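You operate a simulated robot arm through the tools that you are given. There is no shell and no other tool.

You are at the controls of a simulated two-armed robot. One attempt, no reset.

TASK
Jog the jammed section free in hand mode and restart side B alone.
Fine: the display names the section; jog no other; back to auto and reset before you start.

The check looks at the end state, three seconds after you hand in, the way a careful person would. Anything else that was tipped, shoved, dropped, spilled or broken makes it a failure.

THE ROBOT
Two 7-joint arms with fingered hands on one trunk that stands fixed in place. Base frame: the origin is at the foot of the trunk, x ahead of it, y to its left, z up. Lengths are in cm, angles in rad, forces in N, time in s.
The left shoulder is at [5.7, 15.8, 127], the right one opposite. With the tool pointing down near the work surface each hand reaches from about 44 to 84 cm from the base axis, measured 20 degrees to its own side. Payload 4 kg a hand.
Tool frame (each hand has its own): the origin (TCP) lies between the finger pads and is the grasp point; the fingertips stand 3 cm ahead of it; z points along the fingers, y is the line along which they close. Largest opening 10.4 cm; the body of the gripper starts 3.5 cm behind the TCP. The gripper is a hand of 4 fingers: y runs from the thumb to the fingers, the wrist lies at [-1.5, -10.4, -17.8] in the tool frame.
Orientation is that of the tool frame in the base frame, as [roll, pitch, yaw] about the fixed x, y, z axes, in that order (R = Rz(yaw) Ry(pitch) Rx(roll)). With the fingers straight down and the wrist toward the robot, the tool's x, y and z point along [0, 1, 0], [1, 0, 0] and [0, 0, -1] of the base frame.

THE INTERFACE
- The arms move only by the tool apply_moves. It takes "left_increments", "right_increments" or both (then of equal length, played together; a hand with none holds still); each is a list of rows, each an object (a shift or turn left out is 0) with "slide": the shift along the tool's x, y, z in units of 50 mm (1.0 is 50 mm), a list of three; "delta_rot": the turn, a rotation vector about the tool's x, y, z in units of 5 degrees (1.0 is 5 degrees), a list of three. In form: [{"slide": [dx, dy, dz], "delta_rot": [rx, ry, rz]}, ...]. A call has 1 to 20 rows; each row shifts and turns the commanded pose from where the row before left it, along the tool's axes as they then stand. A call with a number of a shift or a turn outside -1 to 1 is refused whole. A row lasts 0.2 s, in which the tool goes at most 5 cm and 0.15 rad; a call with a longer step from one row to the next is refused whole. Where a pose cannot be reached the arm comes as near as it can. A force on the tool above 40 N (or 10 N above the force at the start of the call, whichever is more), or a blocked arm, ends the call early, and 0.2 s more pass. In this call time passes only in rows, and 0.2 s behind the last. It gives the time, the measured TCP pose, the force on the tool (base axes), the opening and the grip force at its end, in the units of the frame above (readings bear some noise), with the torque about the TCP (base axes, N m) and any sound that the robot's microphone picked up.
- Cameras (640 x 400 px; columns grow to the right, rows downward): "scene" is now at [13.04, -4.84, 147.09]; the picture's right is [-0.53, -0.85, 0.01], its down [-0.26, 0.15, -0.95] and it looks along [0.81, -0.51, -0.30] (base axes); focal length 294 px, centre (320, 200). "left" rides on the left gripper at [-6.1, -9.2, -13] in its tool frame; the picture's right is [-0.81, -0.28, 0.52], its down [0.53, -0.71, 0.45] and it looks along [0.24, 0.64, 0.72] (tool axes); focal length 275 px, centre (320, 200). "right" rides on the right gripper at [6.1, -9.2, -13] in its tool frame; the picture's right is [-0.81, 0.27, -0.52], its down [-0.53, -0.71, 0.45] and it looks along [-0.24, 0.64, 0.72] (tool axes); focal length 275 px, centre (320, 200). There is no depth. A picture from a camera that has moved, and an enlarged one, comes with that camera's place and axes in the base frame and with its lens.
- grab_frame(camera): a new picture of that camera. No time passes.
- move_column(by): slides the trunk up (or, below 0, down) by that many cm; the arms and the scene camera ride with it, the base frame stays. It gives what a move gives, with no picture.
- curl_fingers(index, middle, ring, thumb_bend, thumb_turn, hand): sets how far each is bent, from 0 (flat) to 100 (curled in); at 30 the hand is open as for a grip, at 70 the pads meet at the TCP. One left out holds its place. A second passes; each finger stops where it meets its share of the squeeze, and holds until it gets a number again. It is the only way to open and close the hand. It gives what a move gives, with no picture; readings hold the bend of each and the force on the fingers (four entries, about 0 where the hand has none), thumb and palm. thumb_turn goes from beside the hand (0) to across from the fingers (100), as for a grip.
- turn_head(pan, tilt): turns the head with the scene camera to pan (to the left, within 1.396 rad either way) and tilt (down, from -0.506 to 1.204), counted from straight ahead of the robot. It gives what a move gives.
- enlarge(camera, box): a new picture of the part [left, top, right, bottom] of that camera's present view, enlarged. No time passes.
- close_job(): hands the job in; it is judged then, once.

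Nothing tells you positions but the pictures and the camera data. Unless the task says otherwise, let go and move clear before handing in.

The tools are called after ">>>" as a command line: name --argument value ..., lists and objects as JSON in quotes. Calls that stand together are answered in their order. apply_moves: Moves the arms, as the interface text tells. Its arguments: {"type":"object","properties":{"left_increments":{"type":"array"},"right_increments":{"type":"array"}},"required":[]} The other tools are called the same way: move_column (by) slides the trunk up or down; curl_fingers (index, middle, ring, thumb_bend, thumb_turn, hand) moves the fingers one by one; turn_head (pan, tilt) turns the head that bears the scene camera; grab_frame (camera) takes a picture; enlarge (camera, box) takes an enlarged picture of a part of a camera's view; close_job () hands the job in.

At the start:

```text
time: 0.0
left_eef_pos: [38.46, -0.23, 135.83]
left_ee_rot: [-3.141, 0.001, 1.571]
left_ft_force: [-0.4, 0.0, 0.2]
left_moment: [-0.02, 0.02, 0.04]
left_gripper_width: 10.35
left_grip_force: 0.1
left_shape: jaw
left_bend: [30.0, 30.0, 30.0, 30.0, 98.0]
left_finger forces: [0.0, 0.0, 0.0, 0.0, 0.0, 0.0]
right_eef_pos: [28.09, -35.59, 138.23]
right_ee_rot: [-3.14, 0.001, 1.57]
right_ft_force: [0.3, -0.4, -0.2]
right_moment: [0.0, 0.02, -0.01]
right_gripper_width: 10.36
right_grip_force: 0.0
right_shape: jaw
right_bend: [30.0, 30.0, 30.0, 30.0, 98.0]
right_finger forces: [0.0, 0.1, 0.0, 0.0, 0.0, 0.0]
trunk travel left (down, up): [-47.5, 3.2]
head pan, tilt: [-0.557, 0.295]
```

scene: 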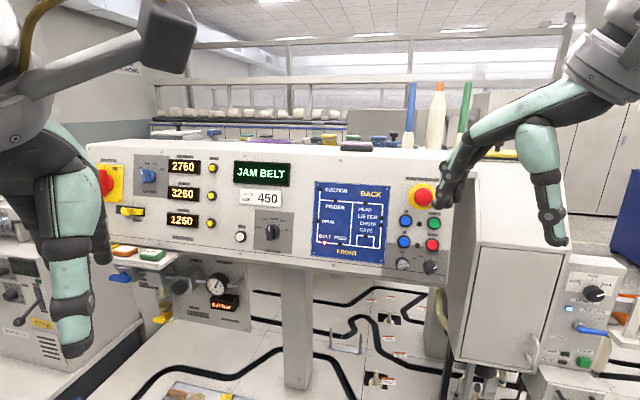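
right: 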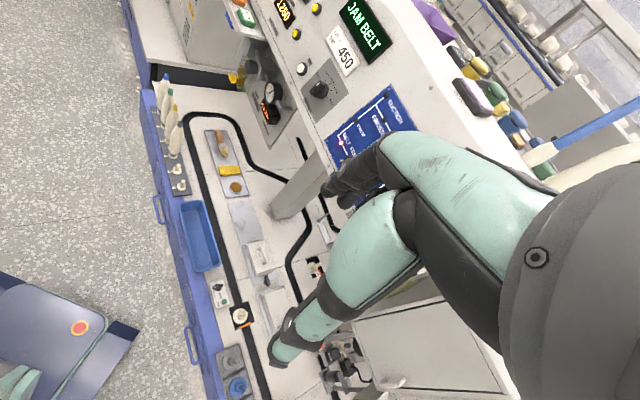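
left: 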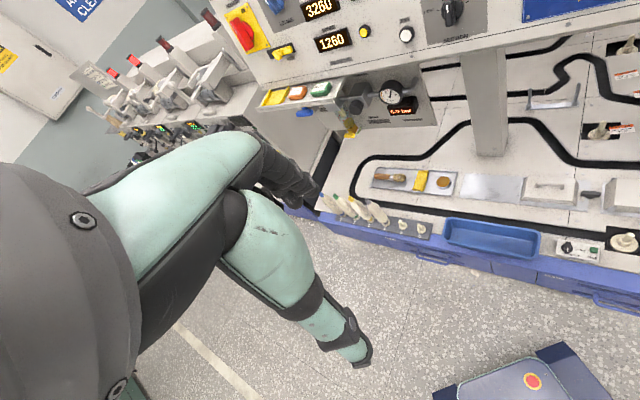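

The panel ahead shows "JAM BELT", with a section map, a rotary selector and several buttons. I'll enlarge parts of the view to read the labels before moving anything.

>>> enlarge --camera "scene" --box '[80, 140, 240, 240]'

>>> enlarge --camera "scene" --box '[210, 150, 330, 260]'

>>> enlarge --camera "scene" --box '[300, 170, 460, 280]'

>>> enlarge --camera "scene" --box '[380, 170, 460, 280]'

>>> enlarge --camera "scene" --box '[80, 230, 250, 330]'

>>> enlarge --camera "scene" --box '[540, 240, 640, 400]'

```text
4.00 times, centred on (160, 190) of scene
camera zoom: at [13.04, -4.84, 147.09], right [-0.53, -0.85, 0.01], down [-0.26, 0.15, -0.95], along [0.81, -0.51, -0.3], focal length 1176 px, centre (960, 240)
```

zoom: 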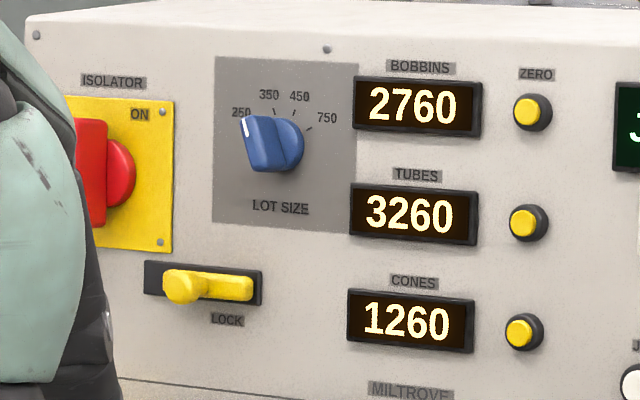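

```text
3.64 times, centred on (270, 205) of scene
camera zoom: at [13.04, -4.84, 147.09], right [-0.53, -0.85, 0.01], down [-0.26, 0.15, -0.95], along [0.81, -0.51, -0.3], focal length 1069 px, centre (502, 182)
```

zoom: 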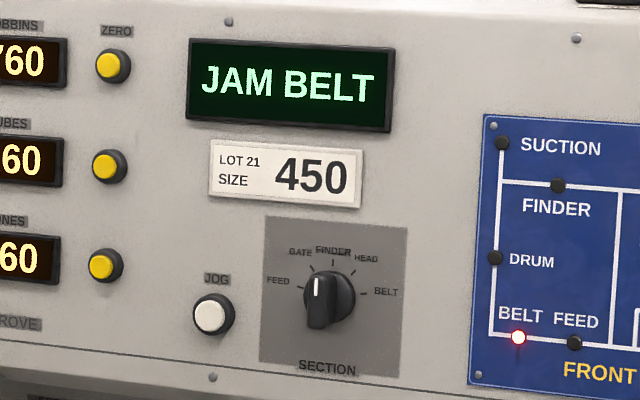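

```text
3.64 times, centred on (380, 225) of scene
camera zoom: at [13.04, -4.84, 147.09], right [-0.53, -0.85, 0.01], down [-0.26, 0.15, -0.95], along [0.81, -0.51, -0.3], focal length 1069 px, centre (102, 109)
```

zoom: 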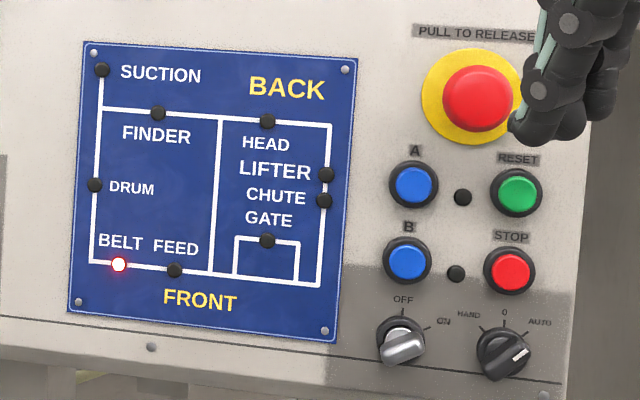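

```text
3.64 times, centred on (420, 225) of scene
camera zoom: at [13.04, -4.84, 147.09], right [-0.53, -0.85, 0.01], down [-0.26, 0.15, -0.95], along [0.81, -0.51, -0.3], focal length 1069 px, centre (-44, 109)
```

zoom: 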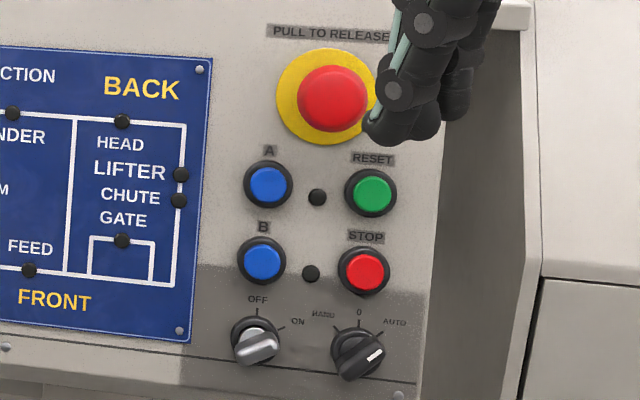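

```text
3.76 times, centred on (165, 280) of scene
camera zoom: at [13.04, -4.84, 147.09], right [-0.53, -0.85, 0.01], down [-0.26, 0.15, -0.95], along [0.81, -0.51, -0.3], focal length 1107 px, centre (904, -101)
```

zoom: 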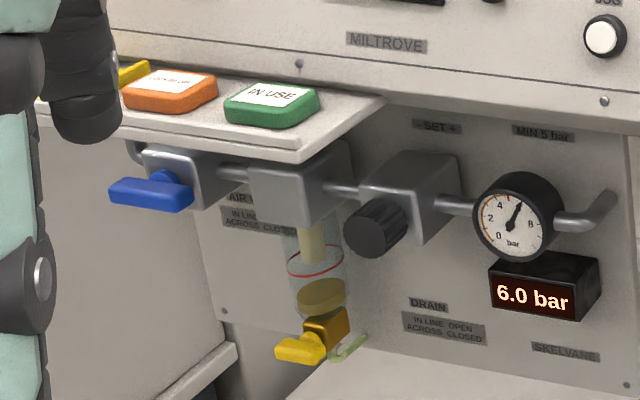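

```text
2.50 times, centred on (590, 320) of scene
camera zoom: at [13.04, -4.84, 147.09], right [-0.53, -0.85, 0.01], down [-0.26, 0.15, -0.95], along [0.81, -0.51, -0.3], focal length 735 px, centre (-355, -100)
```

zoom: 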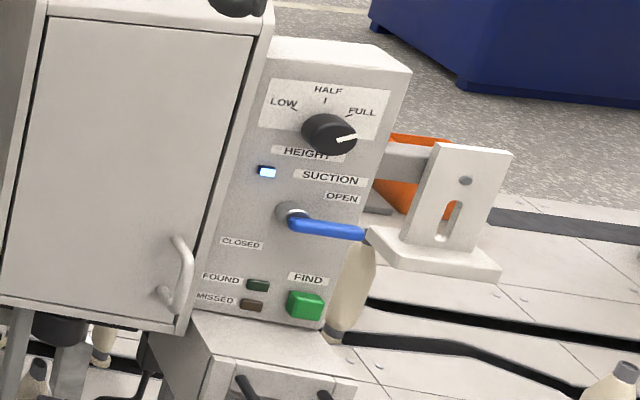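

The section knob seems to be near (77, -31, 118) and the B button near (55, -54, 117). The panel is yawed about 45° and leans back slightly, so I'll zoom in on the knobs to read their positions.

>>> enlarge --camera "scene" --box '[250, 205, 298, 235]'

>>> enlarge --camera "scene" --box '[390, 243, 446, 278]'

>>> enlarge --camera "scene" --box '[394, 175, 458, 215]'

>>> enlarge --camera "right" --box '[240, 0, 440, 180]'

>>> turn_head --pan -0.75 --tilt 0.4

>>> grab_frame --camera "scene"

```text
13.33 times, centred on (274, 220) of scene
camera zoom: at [13.04, -4.84, 147.09], right [-0.53, -0.85, 0.01], down [-0.26, 0.15, -0.95], along [0.81, -0.51, -0.3], focal length 3921 px, centre (933, -67)
```

zoom: 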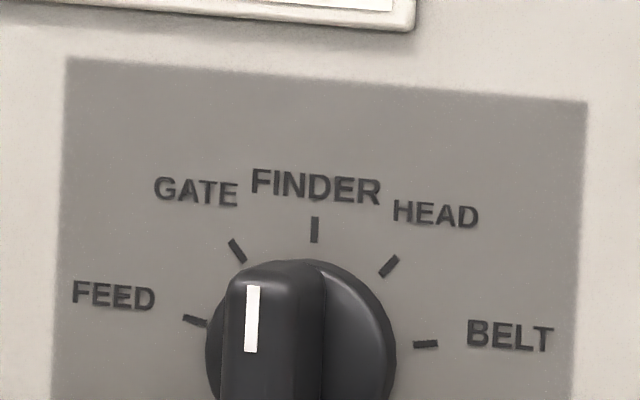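

```text
11.43 times, centred on (418, 260) of scene
camera zoom: at [13.04, -4.84, 147.09], right [-0.53, -0.85, 0.01], down [-0.26, 0.15, -0.95], along [0.81, -0.51, -0.3], focal length 3361 px, centre (-800, -491)
```

zoom: 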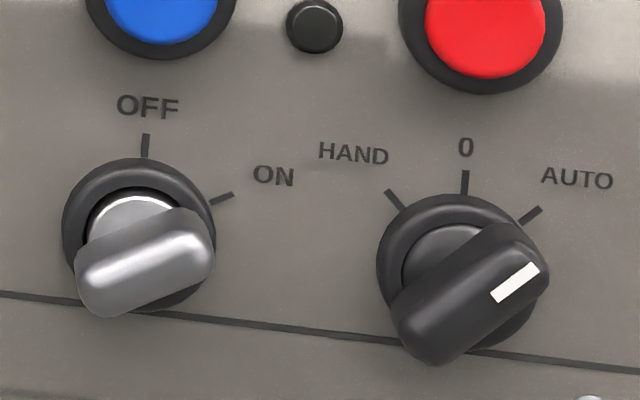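

```text
10.00 times, centred on (426, 195) of scene
camera zoom: at [13.04, -4.84, 147.09], right [-0.53, -0.85, 0.01], down [-0.26, 0.15, -0.95], along [0.81, -0.51, -0.3], focal length 2940 px, centre (-740, 250)
```

zoom: 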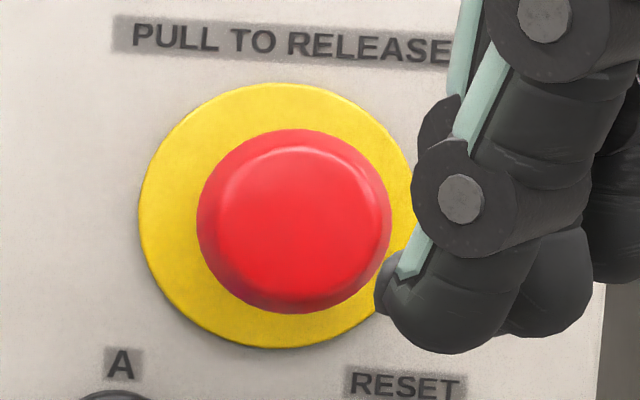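

```text
2.22 times, centred on (340, 90) of right
camera zoom: at [18.96, -29.42, 151.2], right [0.27, -0.81, 0.52], down [-0.71, -0.53, -0.45], along [0.64, -0.24, -0.72], focal length 612 px, centre (276, 444)
```

zoom: 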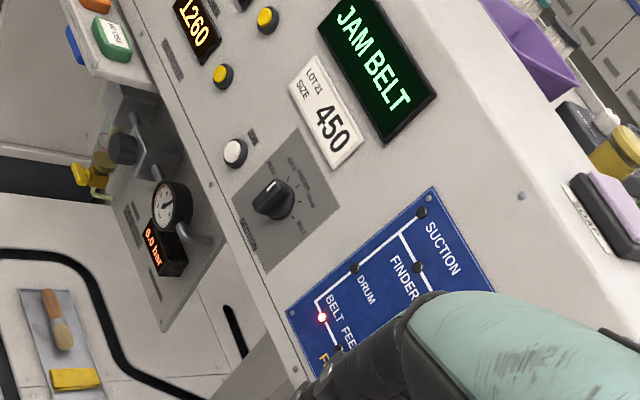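

```text
time: 0.7
left_eef_pos: [36.84, -0.15, 136.13]
left_ee_rot: [3.131, -0.002, 1.571]
left_ft_force: [0.0, -1.1, 1.1]
left_moment: [0.02, 0.0, 0.01]
left_gripper_width: 10.41
left_grip_force: 0.0
left_shape: jaw
left_bend: [30.0, 30.0, 30.0, 30.0, 98.0]
left_finger forces: [0.0, 0.0, 0.0, 0.0, 0.0, 0.0]
right_eef_pos: [26.6, -35.49, 138.5]
right_ee_rot: [3.129, 0.001, 1.572]
right_ft_force: [0.5, -0.3, -0.1]
right_moment: [0.0, 0.02, -0.02]
right_gripper_width: 10.39
right_grip_force: 0.1
right_shape: jaw
right_bend: [30.0, 30.0, 30.0, 30.0, 98.0]
right_finger forces: [0.1, 0.1, 0.0, 0.0, 0.1, 0.0]
trunk travel left (down, up): [-47.5, 3.2]
head pan, tilt: [-0.75, 0.4]
```

```text
taken
camera scene: at [12.0, -6.22, 146.12], right [-0.68, -0.73, 0.01], down [-0.3, 0.27, -0.92], along [0.67, -0.63, -0.4], focal length 294 px, centre (320, 200)
```

scene: 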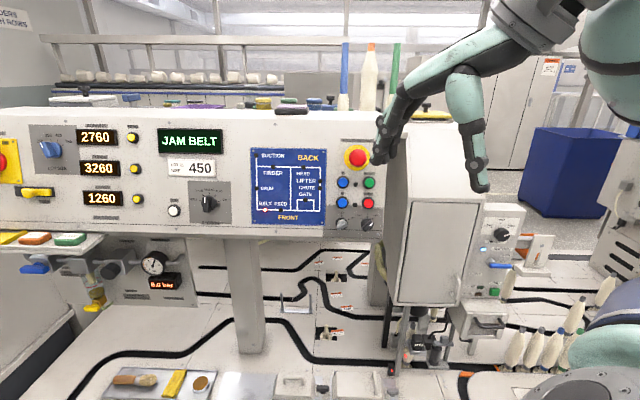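

The section knob points to FINDER, the mode knob to AUTO, and the silver switch looks ON. Before planning contacts I want to know the hand's shape, so I'll look at it closely.

>>> enlarge --camera "scene" --box '[360, 20, 540, 200]'

>>> grab_frame --camera "right"

>>> enlarge --camera "scene" --box '[150, 120, 390, 240]'

```text
2.22 times, centred on (450, 110) of scene
camera zoom: at [12.0, -6.22, 146.12], right [-0.68, -0.73, 0.01], down [-0.3, 0.27, -0.92], along [0.67, -0.63, -0.4], focal length 653 px, centre (31, 400)
```

zoom: 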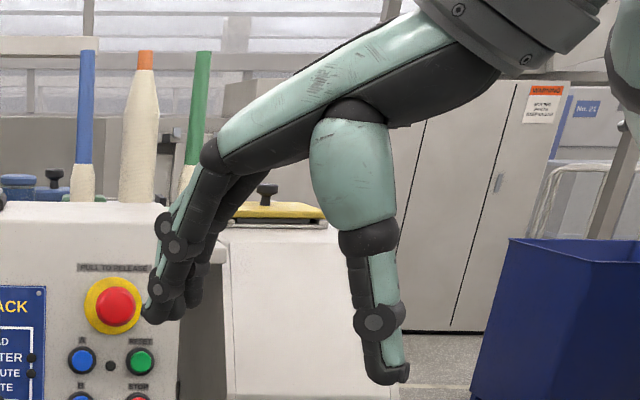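

```text
taken
camera right: at [17.33, -29.37, 151.41], right [0.27, -0.81, 0.52], down [-0.71, -0.53, -0.46], along [0.65, -0.25, -0.72], focal length 275 px, centre (320, 200)
```

right: 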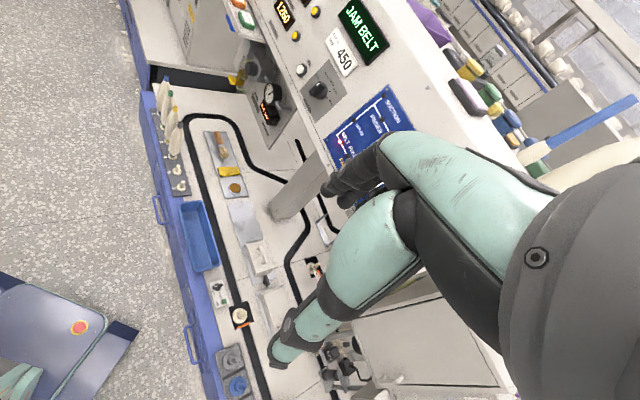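

```text
2.67 times, centred on (270, 180) of scene
camera zoom: at [12.0, -6.22, 146.12], right [-0.68, -0.73, 0.01], down [-0.3, 0.27, -0.92], along [0.67, -0.63, -0.4], focal length 784 px, centre (453, 253)
```

zoom: 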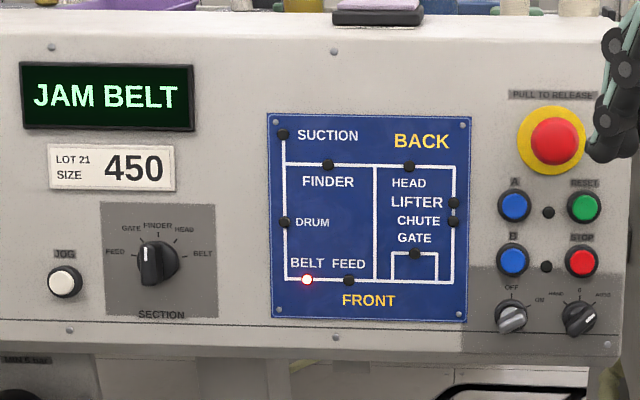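

The fingers point along tool z at bend 30, and the panel is yawed 45° and leaning back about 15°. I'll bring the right hand in front of the button cluster at a safe stand-off, then turn it to point into the panel.

>>> apply_moves --right_increments '[{"slide": [-0.2, 0.31, 0.22]}, {"slide": [-0.2, 0.31, 0.22]}, {"slide": [-0.2, 0.31, 0.22]}, {"slide": [-0.2, 0.31, 0.22]}, {"slide": [-0.2, 0.31, 0.22]}, {"slide": [-0.2, 0.31, 0.22]}, {"slide": [-0.2, 0.31, 0.22]}, {"slide": [-0.2, 0.31, 0.22]}, {"slide": [-0.2, 0.31, 0.22]}, {"slide": [-0.2, 0.31, 0.22]}]'

>>> apply_moves --right_increments '[{"delta_rot": [0, 0, 1]}, {"delta_rot": [0, 0, 1]}, {"delta_rot": [0, 0, 1]}, {"delta_rot": [0, 0, 1]}, {"delta_rot": [0, 0, 1]}, {"delta_rot": [0, 0, 1]}, {"delta_rot": [0, 0, 1]}, {"delta_rot": [0, 0, 1]}, {"delta_rot": [0, 0, 1]}]'

>>> apply_moves --right_increments '[{"delta_rot": [-1, 0, 0]}, {"delta_rot": [-1, 0, 0]}, {"delta_rot": [-1, 0, 0]}, {"delta_rot": [-1, 0, 0]}, {"delta_rot": [-1, 0, 0]}, {"delta_rot": [-1, 0, 0]}, {"delta_rot": [-1, 0, 0]}, {"delta_rot": [-1, 0, 0]}, {"delta_rot": [-1, 0, 0]}, {"delta_rot": [-1, 0, 0]}, {"delta_rot": [-1, 0, 0]}, {"delta_rot": [-1, 0, 0]}, {"delta_rot": [-1, 0, 0]}, {"delta_rot": [-1, 0, 0]}, {"delta_rot": [-1, 0, 0]}]'

>>> grab_frame --camera "scene"

>>> grab_frame --camera "right"

```text
time: 2.9
left_eef_pos: [36.79, -0.18, 136.31]
left_ee_rot: [3.131, -0.002, 1.571]
left_ft_force: [-0.1, 0.7, 0.2]
left_moment: [-0.02, 0.01, -0.02]
left_gripper_width: 10.4
left_grip_force: 0.0
left_shape: jaw
left_bend: [30.0, 30.0, 30.0, 30.0, 98.0]
left_finger forces: [0.1, 0.0, 0.0, 0.0, 0.2, 0.0]
right_eef_pos: [42.94, -45.05, 128.36]
right_ee_rot: [3.134, 0.003, 1.571]
right_ft_force: [0.4, 0.1, 0.0]
right_moment: [0.01, 0.04, 0.02]
right_gripper_width: 10.4
right_grip_force: 0.0
right_shape: jaw
right_bend: [30.0, 30.0, 30.0, 30.0, 98.0]
right_finger forces: [0.1, 0.0, 0.1, 0.0, 0.0, 0.0]
trunk travel left (down, up): [-47.5, 3.2]
head pan, tilt: [-0.75, 0.4]
```

```text
time: 4.9
left_eef_pos: [36.77, -0.1, 136.16]
left_ee_rot: [3.13, 0.0, 1.571]
left_ft_force: [0.9, 0.4, 0.2]
left_moment: [-0.01, 0.02, -0.01]
left_gripper_width: 10.39
left_grip_force: 0.1
left_shape: jaw
left_bend: [30.0, 30.0, 30.0, 30.0, 98.0]
left_finger forces: [0.1, 0.1, 0.1, 0.1, 0.0, 0.0]
right_eef_pos: [41.89, -45.57, 127.59]
right_ee_rot: [3.132, -0.006, 0.784]
right_ft_force: [0.0, 0.4, -0.1]
right_moment: [0.02, 0.0, 0.04]
right_gripper_width: 10.4
right_grip_force: 0.1
right_shape: jaw
right_bend: [30.0, 30.0, 30.0, 30.0, 98.0]
right_finger forces: [0.1, 0.0, 0.1, 0.1, 0.0, 0.0]
trunk travel left (down, up): [-47.5, 3.2]
head pan, tilt: [-0.75, 0.4]
```

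```text
time: 8.1
left_eef_pos: [36.77, -0.2, 136.27]
left_ee_rot: [3.128, -0.002, 1.571]
left_ft_force: [-0.3, -0.3, -0.3]
left_moment: [-0.01, -0.04, -0.01]
left_gripper_width: 10.41
left_grip_force: 0.0
left_shape: jaw
left_bend: [30.0, 30.0, 30.0, 30.0, 98.0]
left_finger forces: [0.0, 0.0, 0.1, 0.1, 0.1, 0.1]
right_eef_pos: [43.22, -46.08, 127.94]
right_ee_rot: [2.35, -0.007, 0.78]
right_ft_force: [0.2, 0.1, 0.0]
right_moment: [0.02, -0.01, 0.03]
right_gripper_width: 10.38
right_grip_force: 0.1
right_shape: jaw
right_bend: [30.0, 30.0, 30.0, 30.0, 98.0]
right_finger forces: [0.0, 0.1, 0.0, 0.0, 0.0, 0.1]
right hand out of reach, approached as far as the arm can: row 8, 9, 10, 11, 12, 13, 14, 15
trunk travel left (down, up): [-47.5, 3.2]
head pan, tilt: [-0.75, 0.4]
```

```text
taken
camera scene: at [11.89, -6.24, 146.12], right [-0.68, -0.73, 0.01], down [-0.3, 0.27, -0.92], along [0.67, -0.63, -0.4], focal length 294 px, centre (320, 200)
```

scene: 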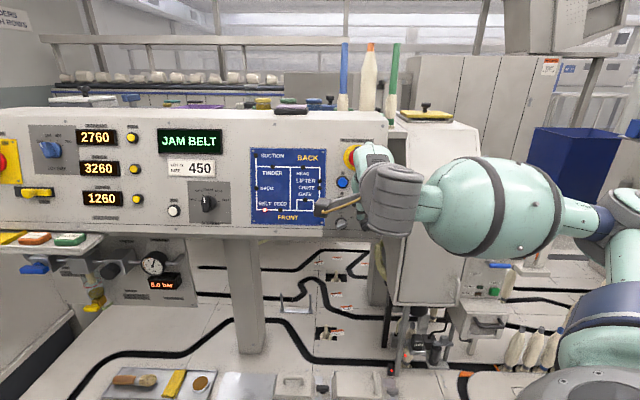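

```text
taken
camera right: at [36.48, -30.64, 130.62], right [-0.7, -0.45, 0.55], down [-0.5, -0.25, -0.83], along [0.51, -0.86, -0.05], focal length 275 px, centre (320, 200)
```

right: 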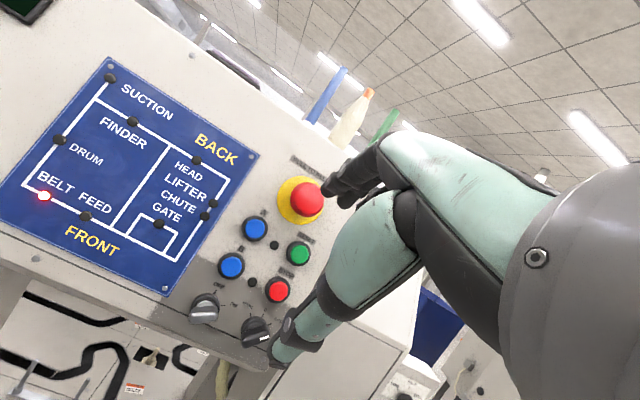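

The arm stops short with the wrist below the hand, at 45° of the 75° tilt. I'll roll the hand toward a handshake pose, with the fingers to the right, where the wrist should be freer.

>>> apply_moves --right_increments '[{"delta_rot": [0, 0, 1]}, {"delta_rot": [0, 0, 1]}, {"delta_rot": [0, 0, 1]}, {"delta_rot": [0, 0, 1]}, {"delta_rot": [0, 0, 1]}, {"delta_rot": [0, 0, 1]}, {"delta_rot": [0, 0, 1]}, {"delta_rot": [0, 0, 1]}, {"delta_rot": [0, 0, 1]}, {"delta_rot": [0, 0, 1]}, {"delta_rot": [0, 0, 1]}, {"delta_rot": [0, 0, 1]}, {"delta_rot": [0, 0, 1]}, {"delta_rot": [0, 0, 1]}, {"delta_rot": [0, 0, 1]}, {"delta_rot": [0, 0, 1]}, {"delta_rot": [0, 0, 1]}, {"delta_rot": [0, 0, 1]}]'

>>> grab_frame --camera "scene"

>>> grab_frame --camera "right"

```text
time: 11.9
left_eef_pos: [36.73, -0.23, 136.26]
left_ee_rot: [3.131, -0.002, 1.572]
left_ft_force: [0.3, -0.8, 0.5]
left_moment: [0.01, 0.0, 0.0]
left_gripper_width: 10.42
left_grip_force: 0.1
left_shape: jaw
left_bend: [30.0, 30.0, 30.0, 30.0, 98.0]
left_finger forces: [0.0, 0.1, 0.0, 0.0, 0.0, 0.1]
right_eef_pos: [44.88, -44.48, 127.68]
right_ee_rot: [3.102, -0.78, -0.674]
right_ft_force: [-0.1, 0.0, -0.6]
right_moment: [0.0, 0.02, -0.03]
right_gripper_width: 10.38
right_grip_force: 0.1
right_shape: jaw
right_bend: [30.0, 30.0, 30.0, 30.0, 98.0]
right_finger forces: [0.0, 0.0, 0.1, 0.0, 0.1, 0.0]
right hand out of reach, approached as far as the arm can: row 4, 5, 8, 9
trunk travel left (down, up): [-47.5, 3.2]
head pan, tilt: [-0.75, 0.4]
```

```text
taken
camera scene: at [11.92, -6.24, 146.12], right [-0.68, -0.73, 0.01], down [-0.3, 0.27, -0.92], along [0.67, -0.63, -0.4], focal length 294 px, centre (320, 200)
```

scene: 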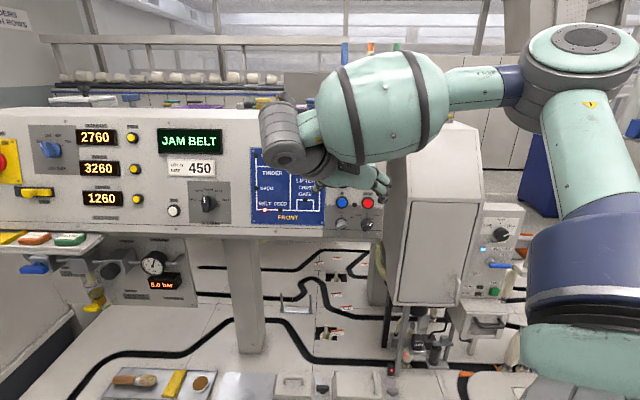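

```text
taken
camera right: at [47.32, -34.15, 140.97], right [-0.9, 0.39, -0.19], down [0.41, 0.57, -0.72], along [-0.17, -0.72, -0.67], focal length 275 px, centre (320, 200)
```

right: 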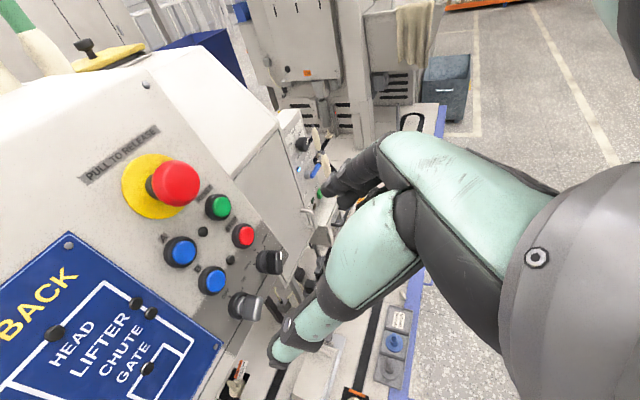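

Rolling worked, and the commanded pose clamps at what the arm reaches. I'll add the remaining 30° of tilt in this handshake pose.

>>> apply_moves --right_increments '[{"delta_rot": [0, 1, 0]}, {"delta_rot": [0, 1, 0]}, {"delta_rot": [0, 1, 0]}, {"delta_rot": [0, 1, 0]}, {"delta_rot": [0, 1, 0]}, {"delta_rot": [0, 1, 0]}, {"delta_rot": [-0.85, 0, 0.25]}]'

>>> grab_frame --camera "scene"

>>> grab_frame --camera "right"

```text
time: 13.5
left_eef_pos: [36.9, -0.05, 136.29]
left_ee_rot: [3.13, 0.0, 1.571]
left_ft_force: [-0.5, -0.1, -0.1]
left_moment: [-0.04, 0.0, 0.04]
left_gripper_width: 10.4
left_grip_force: 0.1
left_shape: jaw
left_bend: [30.0, 30.0, 30.0, 30.0, 98.0]
left_finger forces: [0.0, 0.0, 0.0, 0.1, 0.1, 0.0]
right_eef_pos: [52.3, -42.98, 128.07]
right_ee_rot: [3.048, -1.303, -0.686]
right_ft_force: [0.5, 0.2, -0.4]
right_moment: [0.0, -0.02, 0.02]
right_gripper_width: 10.41
right_grip_force: 0.0
right_shape: jaw
right_bend: [30.0, 30.0, 30.0, 30.0, 98.0]
right_finger forces: [0.0, 0.0, 0.1, 0.0, 0.0, 0.0]
right hand out of reach, approached as far as the arm can: row 3, 4, 5, 6, 7
trunk travel left (down, up): [-47.5, 3.2]
head pan, tilt: [-0.75, 0.4]
```

```text
taken
camera scene: at [12.04, -6.13, 146.12], right [-0.68, -0.73, 0.01], down [-0.3, 0.26, -0.92], along [0.67, -0.63, -0.4], focal length 294 px, centre (320, 200)
```

scene: 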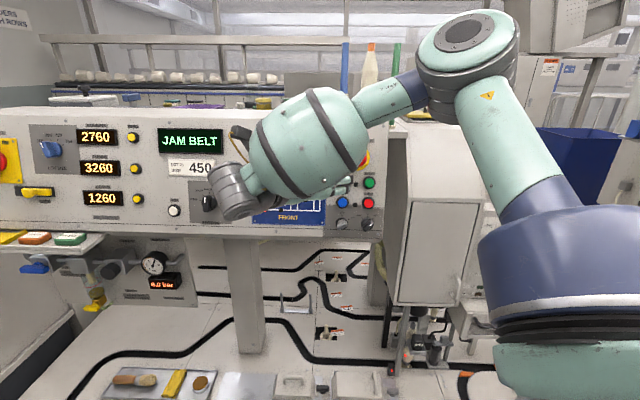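

```text
taken
camera right: at [51.07, -28.6, 137.21], right [-0.71, 0.29, -0.64], down [0.7, 0.29, -0.65], along [-0.01, -0.91, -0.41], focal length 275 px, centre (320, 200)
```

right: 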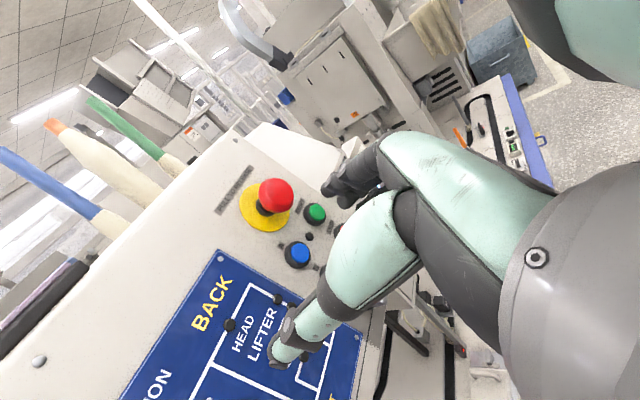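

The hand now points squarely into the panel. I'll curl the index and ring fingers away, so that the middle finger and thumb make a narrow pinch, and check how that looks.

>>> curl_fingers --hand "right" --index 100 --ring 100 --middle 50 --thumb_bend 50 --thumb_turn 100

>>> grab_frame --camera "right"

>>> grab_frame --camera "left"

```text
time: 14.5
left_eef_pos: [36.77, -0.22, 136.26]
left_ee_rot: [3.129, -0.002, 1.57]
left_ft_force: [-0.2, 0.7, -0.8]
left_moment: [0.01, -0.05, -0.02]
left_gripper_width: 10.38
left_grip_force: 0.0
left_shape: jaw
left_bend: [30.0, 30.0, 30.0, 30.0, 98.0]
left_finger forces: [0.0, 0.1, 0.0, 0.0, 0.1, 0.1]
right_eef_pos: [52.04, -43.06, 128.08]
right_ee_rot: [3.056, -1.302, -0.696]
right_ft_force: [0.1, -0.2, 0.0]
right_moment: [-0.03, 0.03, 0.03]
right_gripper_width: 5.53
right_grip_force: 0.0
right_shape: fingers
right_bend: [100.0, 50.0, 100.0, 50.0, 100.0]
right_finger forces: [0.0, 0.0, 0.1, 0.1, 0.1, 0.1]
trunk travel left (down, up): [-47.5, 3.2]
head pan, tilt: [-0.75, 0.4]
```

```text
taken
camera right: at [50.91, -28.75, 137.24], right [-0.71, 0.29, -0.64], down [0.7, 0.29, -0.65], along [-0.01, -0.91, -0.41], focal length 275 px, centre (320, 200)
```

right: 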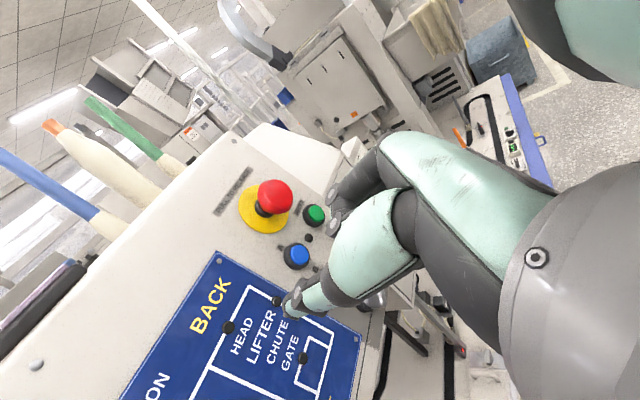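

```text
taken
camera left: at [27.43, -6.33, 149.27], right [-0.27, -0.81, -0.52], down [-0.71, 0.53, -0.46], along [0.65, 0.25, -0.72], focal length 275 px, centre (320, 200)
```

left: 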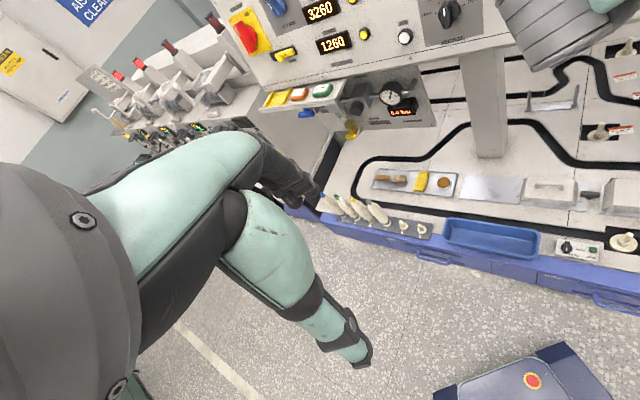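

The pinch gap is now 5.5 cm. The arm is cramped this close to the shoulder, so I'll raise and back the right hand, then lower the trunk 20 cm to open the arm's geometry.

>>> apply_moves --right_increments '[{"slide": [0.5, 0, -0.1]}, {"slide": [0.5, 0, -0.1]}, {"slide": [0.5, 0, -0.1]}, {"slide": [0.5, 0, -0.1]}, {"slide": [0.5, 0, -0.1]}, {"slide": [0.5, 0, -0.1]}, {"slide": [0.5, 0, -0.1]}, {"slide": [0.5, 0, -0.1]}]'

>>> grab_frame --camera "scene"

```text
time: 16.3
left_eef_pos: [36.8, -0.14, 136.25]
left_ee_rot: [3.131, -0.002, 1.572]
left_ft_force: [-0.1, -0.8, -0.3]
left_moment: [0.01, 0.0, 0.03]
left_gripper_width: 10.41
left_grip_force: 0.0
left_shape: jaw
left_bend: [30.0, 30.0, 30.0, 30.0, 98.0]
left_finger forces: [0.0, 0.1, 0.0, 0.0, 0.0, 0.1]
right_eef_pos: [53.38, -43.82, 148.53]
right_ee_rot: [3.045, -1.301, -0.689]
right_ft_force: [0.1, 0.6, 0.5]
right_moment: [0.0, -0.02, 0.0]
right_gripper_width: 5.53
right_grip_force: 0.0
right_shape: fingers
right_bend: [100.0, 50.0, 100.0, 50.0, 100.0]
right_finger forces: [0.0, 0.0, 0.0, 0.0, 0.0, 0.0]
trunk travel left (down, up): [-47.5, 3.2]
head pan, tilt: [-0.75, 0.4]
```

```text
taken
camera scene: at [11.85, -6.2, 146.13], right [-0.68, -0.73, 0.01], down [-0.3, 0.27, -0.92], along [0.67, -0.63, -0.4], focal length 294 px, centre (320, 200)
```

scene: 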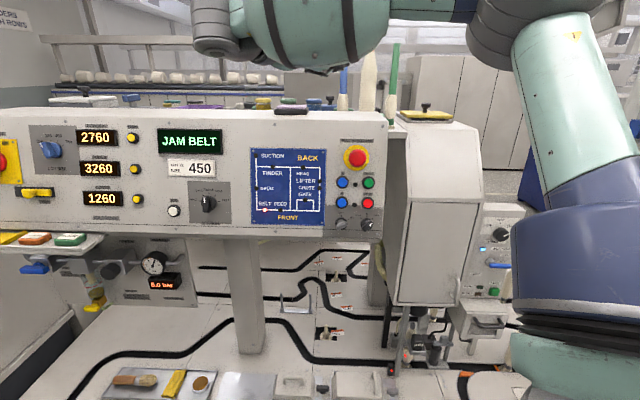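

>>> move_column --by -20

>>> grab_frame --camera "scene"

>>> grab_frame --camera "right"

```text
time: 18.5
left_eef_pos: [36.81, -0.11, 116.18]
left_ee_rot: [3.128, -0.002, 1.57]
left_ft_force: [0.9, 0.5, 0.3]
left_moment: [-0.01, 0.0, -0.01]
left_gripper_width: 10.38
left_grip_force: 0.1
left_shape: jaw
left_bend: [30.0, 30.0, 30.0, 30.0, 98.0]
left_finger forces: [0.0, 0.0, 0.0, 0.0, 0.0, 0.0]
right_eef_pos: [53.23, -43.8, 128.45]
right_ee_rot: [3.043, -1.305, -0.684]
right_ft_force: [-0.1, 0.5, -0.5]
right_moment: [-0.01, -0.03, -0.02]
right_gripper_width: 5.52
right_grip_force: 0.0
right_shape: fingers
right_bend: [100.0, 50.0, 100.0, 50.0, 100.0]
right_finger forces: [0.1, 0.0, 0.1, 0.1, 0.0, 0.0]
trunk travel left (down, up): [-27.5, 23.2]
head pan, tilt: [-0.75, 0.4]
```

```text
taken
camera scene: at [11.63, -6.23, 126.07], right [-0.68, -0.73, 0.01], down [-0.3, 0.27, -0.92], along [0.67, -0.63, -0.4], focal length 294 px, centre (320, 200)
```

scene: 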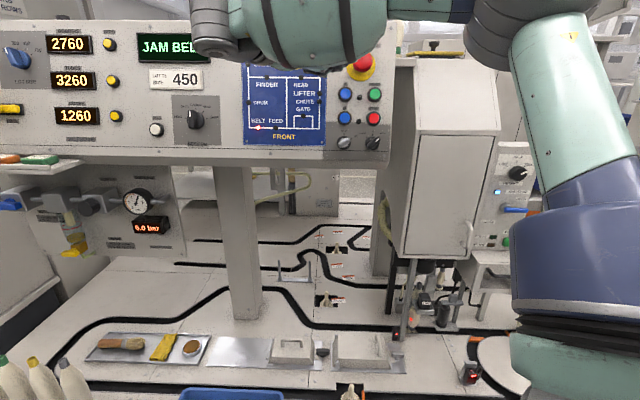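

```text
taken
camera right: at [52.22, -29.42, 137.56], right [-0.71, 0.29, -0.64], down [0.7, 0.28, -0.65], along [-0.01, -0.91, -0.41], focal length 275 px, centre (320, 200)
```

right: 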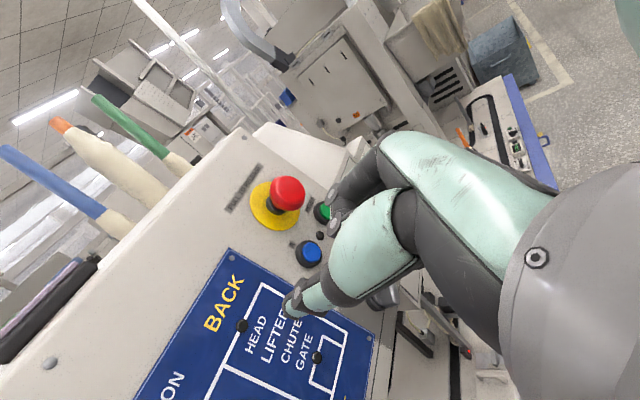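

The trunk is lower and the scene camera now sees the knobs level. I'll zoom in to refine the knob positions from this second viewpoint.

>>> turn_head --pan -0.75 --tilt 0.2

>>> enlarge --camera "scene" --box '[310, 110, 410, 220]'

>>> enlarge --camera "scene" --box '[130, 80, 250, 220]'

>>> grab_frame --camera "scene"

```text
time: 19.2
left_eef_pos: [36.73, -0.24, 116.3]
left_ee_rot: [3.128, -0.002, 1.572]
left_ft_force: [-0.5, -0.1, 0.1]
left_moment: [-0.03, -0.04, -0.04]
left_gripper_width: 10.37
left_grip_force: 0.1
left_shape: jaw
left_bend: [30.0, 30.0, 30.0, 30.0, 98.0]
left_finger forces: [0.0, 0.0, 0.0, 0.0, 0.0, 0.0]
right_eef_pos: [53.44, -43.76, 128.51]
right_ee_rot: [3.043, -1.304, -0.685]
right_ft_force: [0.8, -0.5, -0.5]
right_moment: [0.02, 0.02, -0.02]
right_gripper_width: 5.53
right_grip_force: 0.0
right_shape: fingers
right_bend: [100.0, 50.0, 100.0, 50.0, 100.0]
right_finger forces: [0.0, 0.1, 0.0, 0.0, 0.0, 0.1]
trunk travel left (down, up): [-27.5, 23.2]
head pan, tilt: [-0.75, 0.201]
```

```text
3.64 times, centred on (360, 165) of scene
camera zoom: at [11.7, -6.27, 127.92], right [-0.68, -0.73, 0.01], down [-0.16, 0.14, -0.98], along [0.71, -0.67, -0.21], focal length 1069 px, centre (174, 327)
```

zoom: 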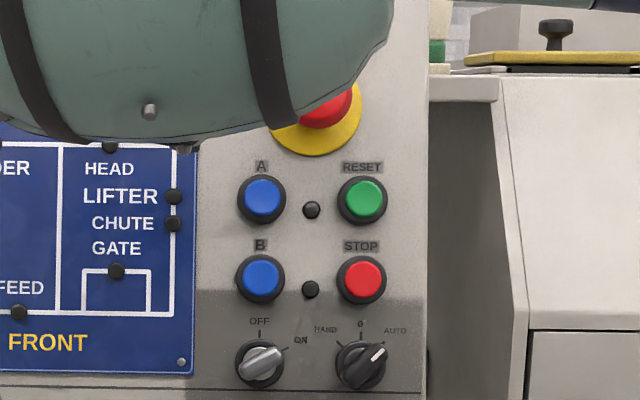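

```text
2.86 times, centred on (190, 150) of scene
camera zoom: at [11.7, -6.27, 127.92], right [-0.68, -0.73, 0.01], down [-0.16, 0.14, -0.98], along [0.71, -0.67, -0.21], focal length 840 px, centre (691, 343)
```

zoom: 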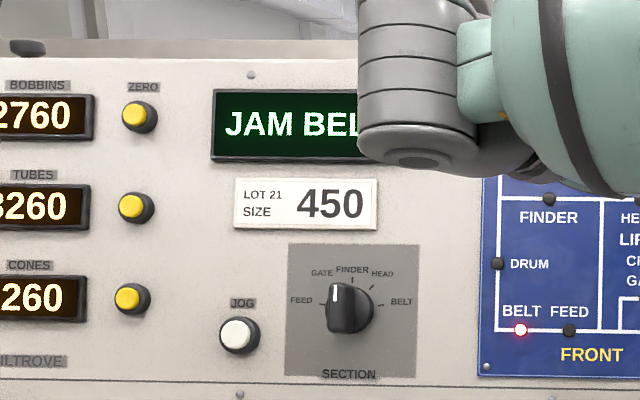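

```text
taken
camera scene: at [11.7, -6.27, 127.92], right [-0.68, -0.73, 0.01], down [-0.16, 0.14, -0.98], along [0.71, -0.67, -0.21], focal length 294 px, centre (320, 200)
```

scene: 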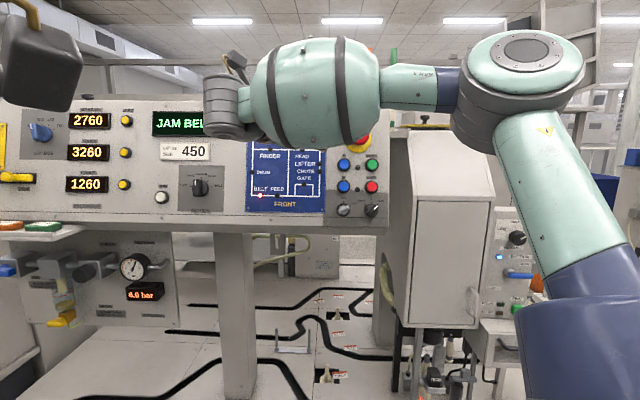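

Positions agree to about 1 cm: the mode knob is at panel (r 5.6, u 128.3). I'll roll the hand so the pinch straddles the mode lever's sides, then move in front of it at a stand-off.

>>> apply_moves --right_increments '[{"delta_rot": [0, 0, 1]}, {"delta_rot": [0, 0, 1]}, {"delta_rot": [0, 0, 1]}, {"delta_rot": [0, 0, 1]}, {"delta_rot": [0, 0, 1]}, {"delta_rot": [0, 0, 1]}, {"delta_rot": [0, 0, 1]}, {"delta_rot": [0, 0, 1]}, {"delta_rot": [0, 0, 0.7]}]'

>>> apply_moves --right_increments '[{"slide": [-0.02, 0.46, 0]}, {"slide": [-0.02, 0.46, 0]}, {"slide": [-0.02, 0.46, 0]}, {"slide": [-0.02, 0.46, 0]}, {"slide": [-0.02, 0.46, 0]}, {"slide": [-0.02, 0.46, 0]}, {"slide": [-0.02, 0.46, 0]}, {"slide": [-0.02, 0.46, 0]}]'

>>> grab_frame --camera "scene"

>>> grab_frame --camera "right"

```text
time: 21.2
left_eef_pos: [36.77, -0.28, 116.12]
left_ee_rot: [3.13, -0.001, 1.573]
left_ft_force: [0.1, -0.3, 0.9]
left_moment: [-0.03, -0.04, 0.02]
left_gripper_width: 10.41
left_grip_force: 0.0
left_shape: jaw
left_bend: [30.0, 30.0, 30.0, 30.0, 98.0]
left_finger forces: [0.0, 0.1, 0.0, 0.0, 0.1, 0.1]
right_eef_pos: [53.33, -44.01, 128.53]
right_ee_rot: [-1.958, -0.799, -2.075]
right_ft_force: [-0.9, -0.2, -0.3]
right_moment: [0.02, 0.03, -0.01]
right_gripper_width: 5.48
right_grip_force: 0.1
right_shape: fingers
right_bend: [100.0, 50.0, 100.0, 50.0, 100.0]
right_finger forces: [0.0, 0.1, 0.1, 0.0, 0.0, 0.0]
trunk travel left (down, up): [-27.5, 23.2]
head pan, tilt: [-0.75, 0.201]
```

```text
time: 23.0
left_eef_pos: [36.66, -0.25, 116.26]
left_ee_rot: [3.13, -0.001, 1.572]
left_ft_force: [-0.7, 0.7, 0.2]
left_moment: [0.01, -0.01, -0.03]
left_gripper_width: 10.4
left_grip_force: 0.0
left_shape: jaw
left_bend: [30.0, 30.0, 30.0, 30.0, 98.0]
left_finger forces: [0.0, 0.0, 0.0, 0.0, 0.0, 0.0]
right_eef_pos: [41.56, -50.69, 116.1]
right_ee_rot: [-1.958, -0.799, -2.073]
right_ft_force: [-1.2, -0.4, 0.3]
right_moment: [-0.02, 0.0, 0.0]
right_gripper_width: 5.51
right_grip_force: 0.0
right_shape: fingers
right_bend: [100.0, 50.0, 100.0, 50.0, 100.0]
right_finger forces: [0.0, 0.0, 0.0, 0.0, 0.0, 0.0]
trunk travel left (down, up): [-27.5, 23.2]
head pan, tilt: [-0.75, 0.201]
```

```text
taken
camera scene: at [11.62, -6.33, 127.93], right [-0.68, -0.73, 0.01], down [-0.16, 0.14, -0.98], along [0.71, -0.67, -0.21], focal length 294 px, centre (320, 200)
```

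scene: 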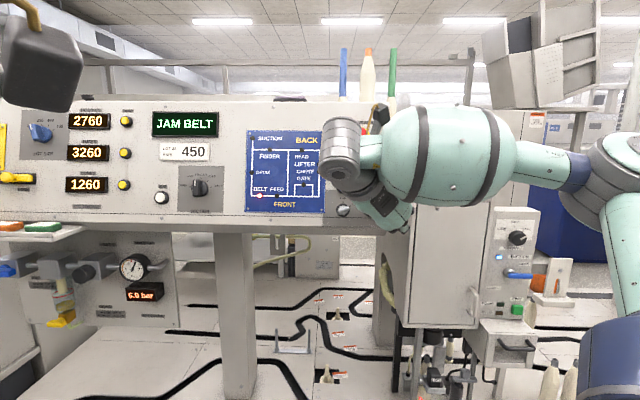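

```text
taken
camera right: at [36.6, -41.82, 129.8], right [-0.26, 0.74, -0.62], down [0.95, 0.3, -0.04], along [0.16, -0.6, -0.78], focal length 275 px, centre (320, 200)
```

right: 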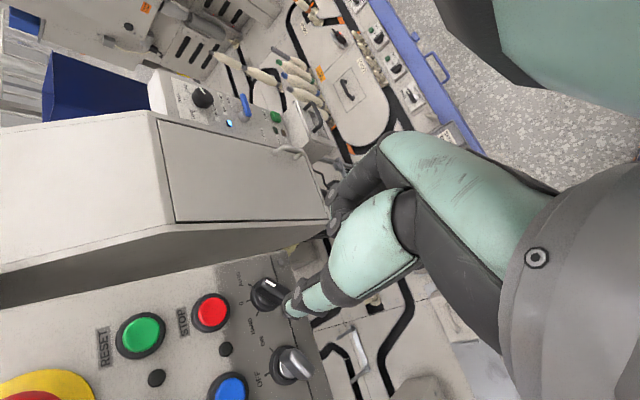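

The knob lines up with the tool axis in the right camera. I'll trim by 1 cm and advance 5 cm toward the lever.

>>> apply_moves --right_increments '[{"slide": [-0.1, -0.01, 0], "delta_rot": [0, 0, 0.6]}, {"slide": [-0.1, -0.01, 0.1]}, {"slide": [0, 0, 0.25]}, {"slide": [0, 0, 0.25]}, {"slide": [0, 0, 0.2]}, {"slide": [0, 0, 0.2]}]'

>>> grab_frame --camera "right"

>>> enlarge --camera "right" --box '[200, 200, 360, 340]'

>>> enlarge --camera "scene" --box '[310, 110, 430, 240]'

```text
time: 24.4
left_eef_pos: [36.73, -0.2, 116.22]
left_ee_rot: [3.131, -0.001, 1.571]
left_ft_force: [-0.8, 0.6, 0.3]
left_moment: [0.04, -0.02, -0.01]
left_gripper_width: 10.4
left_grip_force: 0.0
left_shape: jaw
left_bend: [30.0, 30.0, 30.0, 30.0, 98.0]
left_finger forces: [0.0, 0.0, 0.0, 0.0, 0.0, 0.1]
right_eef_pos: [45.44, -53.56, 114.01]
right_ee_rot: [-1.939, -0.752, -2.102]
right_ft_force: [0.3, -0.5, -0.4]
right_moment: [0.02, 0.01, 0.02]
right_gripper_width: 5.53
right_grip_force: 0.0
right_shape: fingers
right_bend: [100.0, 50.0, 100.0, 50.0, 100.0]
right_finger forces: [0.1, 0.0, 0.1, 0.0, 0.1, 0.0]
trunk travel left (down, up): [-27.5, 23.2]
head pan, tilt: [-0.75, 0.201]
```

```text
taken
camera right: at [40.11, -45.12, 127.84], right [-0.23, 0.76, -0.6], down [0.96, 0.29, 0.0], along [0.18, -0.58, -0.8], focal length 275 px, centre (320, 200)
```

right: 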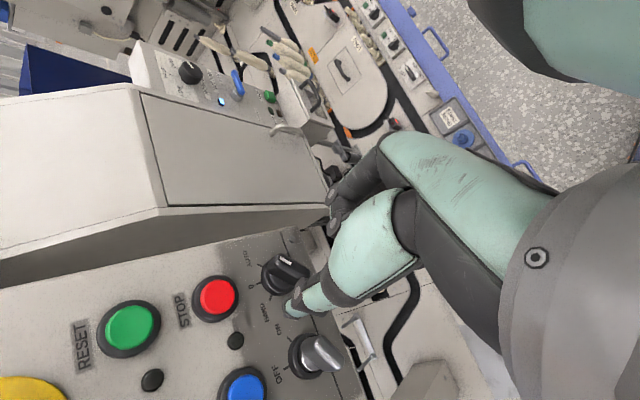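

```text
2.86 times, centred on (280, 270) of right
camera zoom: at [40.11, -45.12, 127.84], right [-0.23, 0.76, -0.6], down [0.96, 0.29, 0.0], along [0.18, -0.58, -0.8], focal length 786 px, centre (434, 0)
```

zoom: 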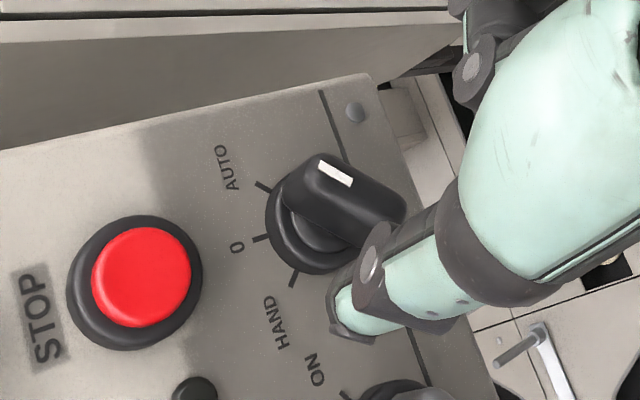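

```text
3.08 times, centred on (370, 175) of scene
camera zoom: at [11.72, -6.31, 127.92], right [-0.68, -0.73, 0.01], down [-0.16, 0.14, -0.98], along [0.71, -0.67, -0.21], focal length 905 px, centre (166, 277)
```

zoom: 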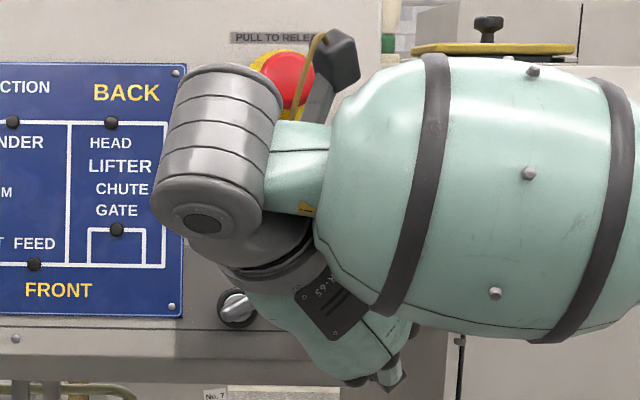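

Comparing views, the panel is about 3 cm deeper than first computed (n ≈ -47.5). The lever sits just ahead of the open pinch, so I'll advance another 4 cm in small steps.

>>> apply_moves --right_increments '[{"slide": [0, 0.08, 0.1]}, {"slide": [0, 0, 0.2]}, {"slide": [0, 0, 0.2]}, {"slide": [0, 0, 0.15]}, {"slide": [0, 0, 0.15]}]'

>>> enlarge --camera "right" --box '[200, 180, 400, 330]'

```text
time: 25.6
left_eef_pos: [36.71, -0.17, 116.09]
left_ee_rot: [3.13, -0.002, 1.571]
left_ft_force: [0.2, 0.3, -0.1]
left_moment: [-0.03, 0.0, 0.01]
left_gripper_width: 10.41
left_grip_force: 0.1
left_shape: jaw
left_bend: [30.0, 30.0, 30.0, 30.0, 98.0]
left_finger forces: [0.0, 0.0, 0.0, 0.0, 0.0, 0.0]
right_eef_pos: [47.86, -56.3, 112.72]
right_ee_rot: [-1.935, -0.752, -2.105]
right_ft_force: [-0.2, -0.5, 0.0]
right_moment: [-0.01, -0.01, 0.04]
right_gripper_width: 5.54
right_grip_force: 0.0
right_shape: fingers
right_bend: [100.0, 50.0, 100.0, 50.0, 100.0]
right_finger forces: [0.0, 0.1, 0.1, 0.0, 0.1, 0.1]
trunk travel left (down, up): [-27.5, 23.2]
head pan, tilt: [-0.75, 0.201]
```

```text
2.67 times, centred on (300, 255) of right
camera zoom: at [42.6, -47.86, 126.59], right [-0.23, 0.76, -0.61], down [0.96, 0.29, 0.0], along [0.18, -0.58, -0.8], focal length 734 px, centre (373, 53)
```

zoom: 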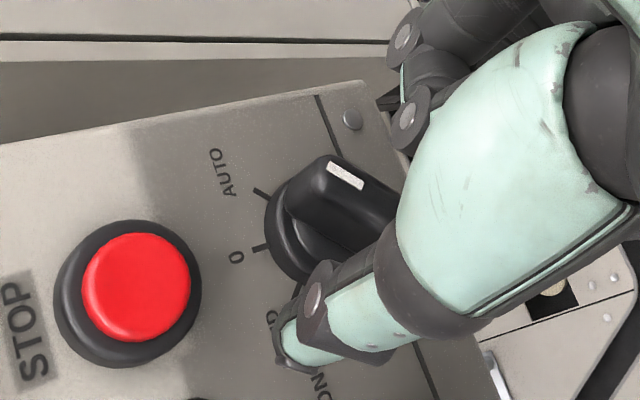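

>>> apply_moves --right_increments '[{"slide": [0, 0, 0.1]}, {"slide": [0, 0, 0.1]}, {"slide": [0, 0, 0.04]}]'

>>> curl_fingers --hand "right" --middle 62 --thumb_bend 62

>>> enlarge --camera "right" --box '[200, 180, 400, 330]'

```text
time: 26.4
left_eef_pos: [36.68, -0.16, 116.19]
left_ee_rot: [3.13, -0.001, 1.571]
left_ft_force: [0.2, 0.2, -0.6]
left_moment: [-0.02, -0.01, 0.0]
left_gripper_width: 10.4
left_grip_force: 0.0
left_shape: jaw
left_bend: [30.0, 30.0, 30.0, 30.0, 98.0]
left_finger forces: [0.0, 0.0, 0.0, 0.0, 0.0, 0.0]
right_eef_pos: [48.55, -56.93, 112.56]
right_ee_rot: [-1.94, -0.753, -2.101]
right_ft_force: [-7.4, 9.5, 1.3]
right_moment: [0.33, 0.24, -0.17]
right_gripper_width: 5.57
right_grip_force: 5.7
right_shape: fingers
right_bend: [100.0, 49.0, 100.0, 50.0, 100.0]
right_finger forces: [0.0, 11.3, 0.1, 0.0, 0.1, 0.0]
trunk travel left (down, up): [-27.5, 23.2]
head pan, tilt: [-0.75, 0.201]
```

```text
time: 27.4
left_eef_pos: [36.69, -0.06, 116.3]
left_ee_rot: [3.127, 0.0, 1.573]
left_ft_force: [-0.4, -0.2, -0.5]
left_moment: [0.0, 0.01, -0.01]
left_gripper_width: 10.4
left_grip_force: 0.1
left_shape: jaw
left_bend: [30.0, 30.0, 30.0, 30.0, 98.0]
left_finger forces: [0.1, 0.1, 0.1, 0.1, 0.1, 0.0]
right_eef_pos: [48.7, -57.08, 112.58]
right_ee_rot: [-1.935, -0.753, -2.104]
right_ft_force: [-5.0, 4.4, 1.6]
right_moment: [-0.05, -0.09, 0.08]
right_gripper_width: 4.94
right_grip_force: 4.0
right_shape: fingers
right_bend: [100.0, 62.0, 100.0, 62.0, 100.0]
right_finger forces: [0.0, 1.2, 0.0, 0.1, 6.7, 0.1]
trunk travel left (down, up): [-27.5, 23.2]
head pan, tilt: [-0.75, 0.201]
```

```text
2.67 times, centred on (300, 255) of right
camera zoom: at [43.32, -48.63, 126.41], right [-0.23, 0.76, -0.61], down [0.96, 0.29, 0.0], along [0.18, -0.58, -0.8], focal length 734 px, centre (373, 53)
```

zoom: 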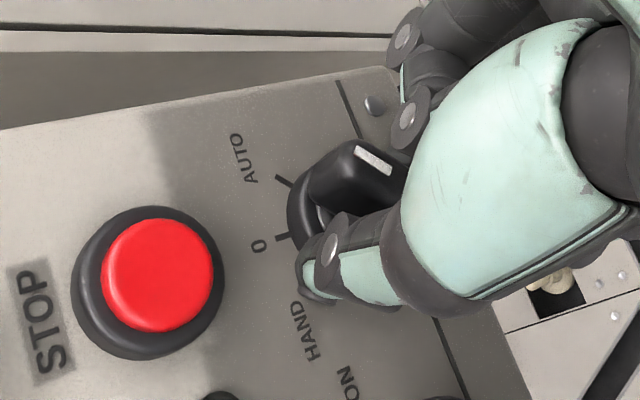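

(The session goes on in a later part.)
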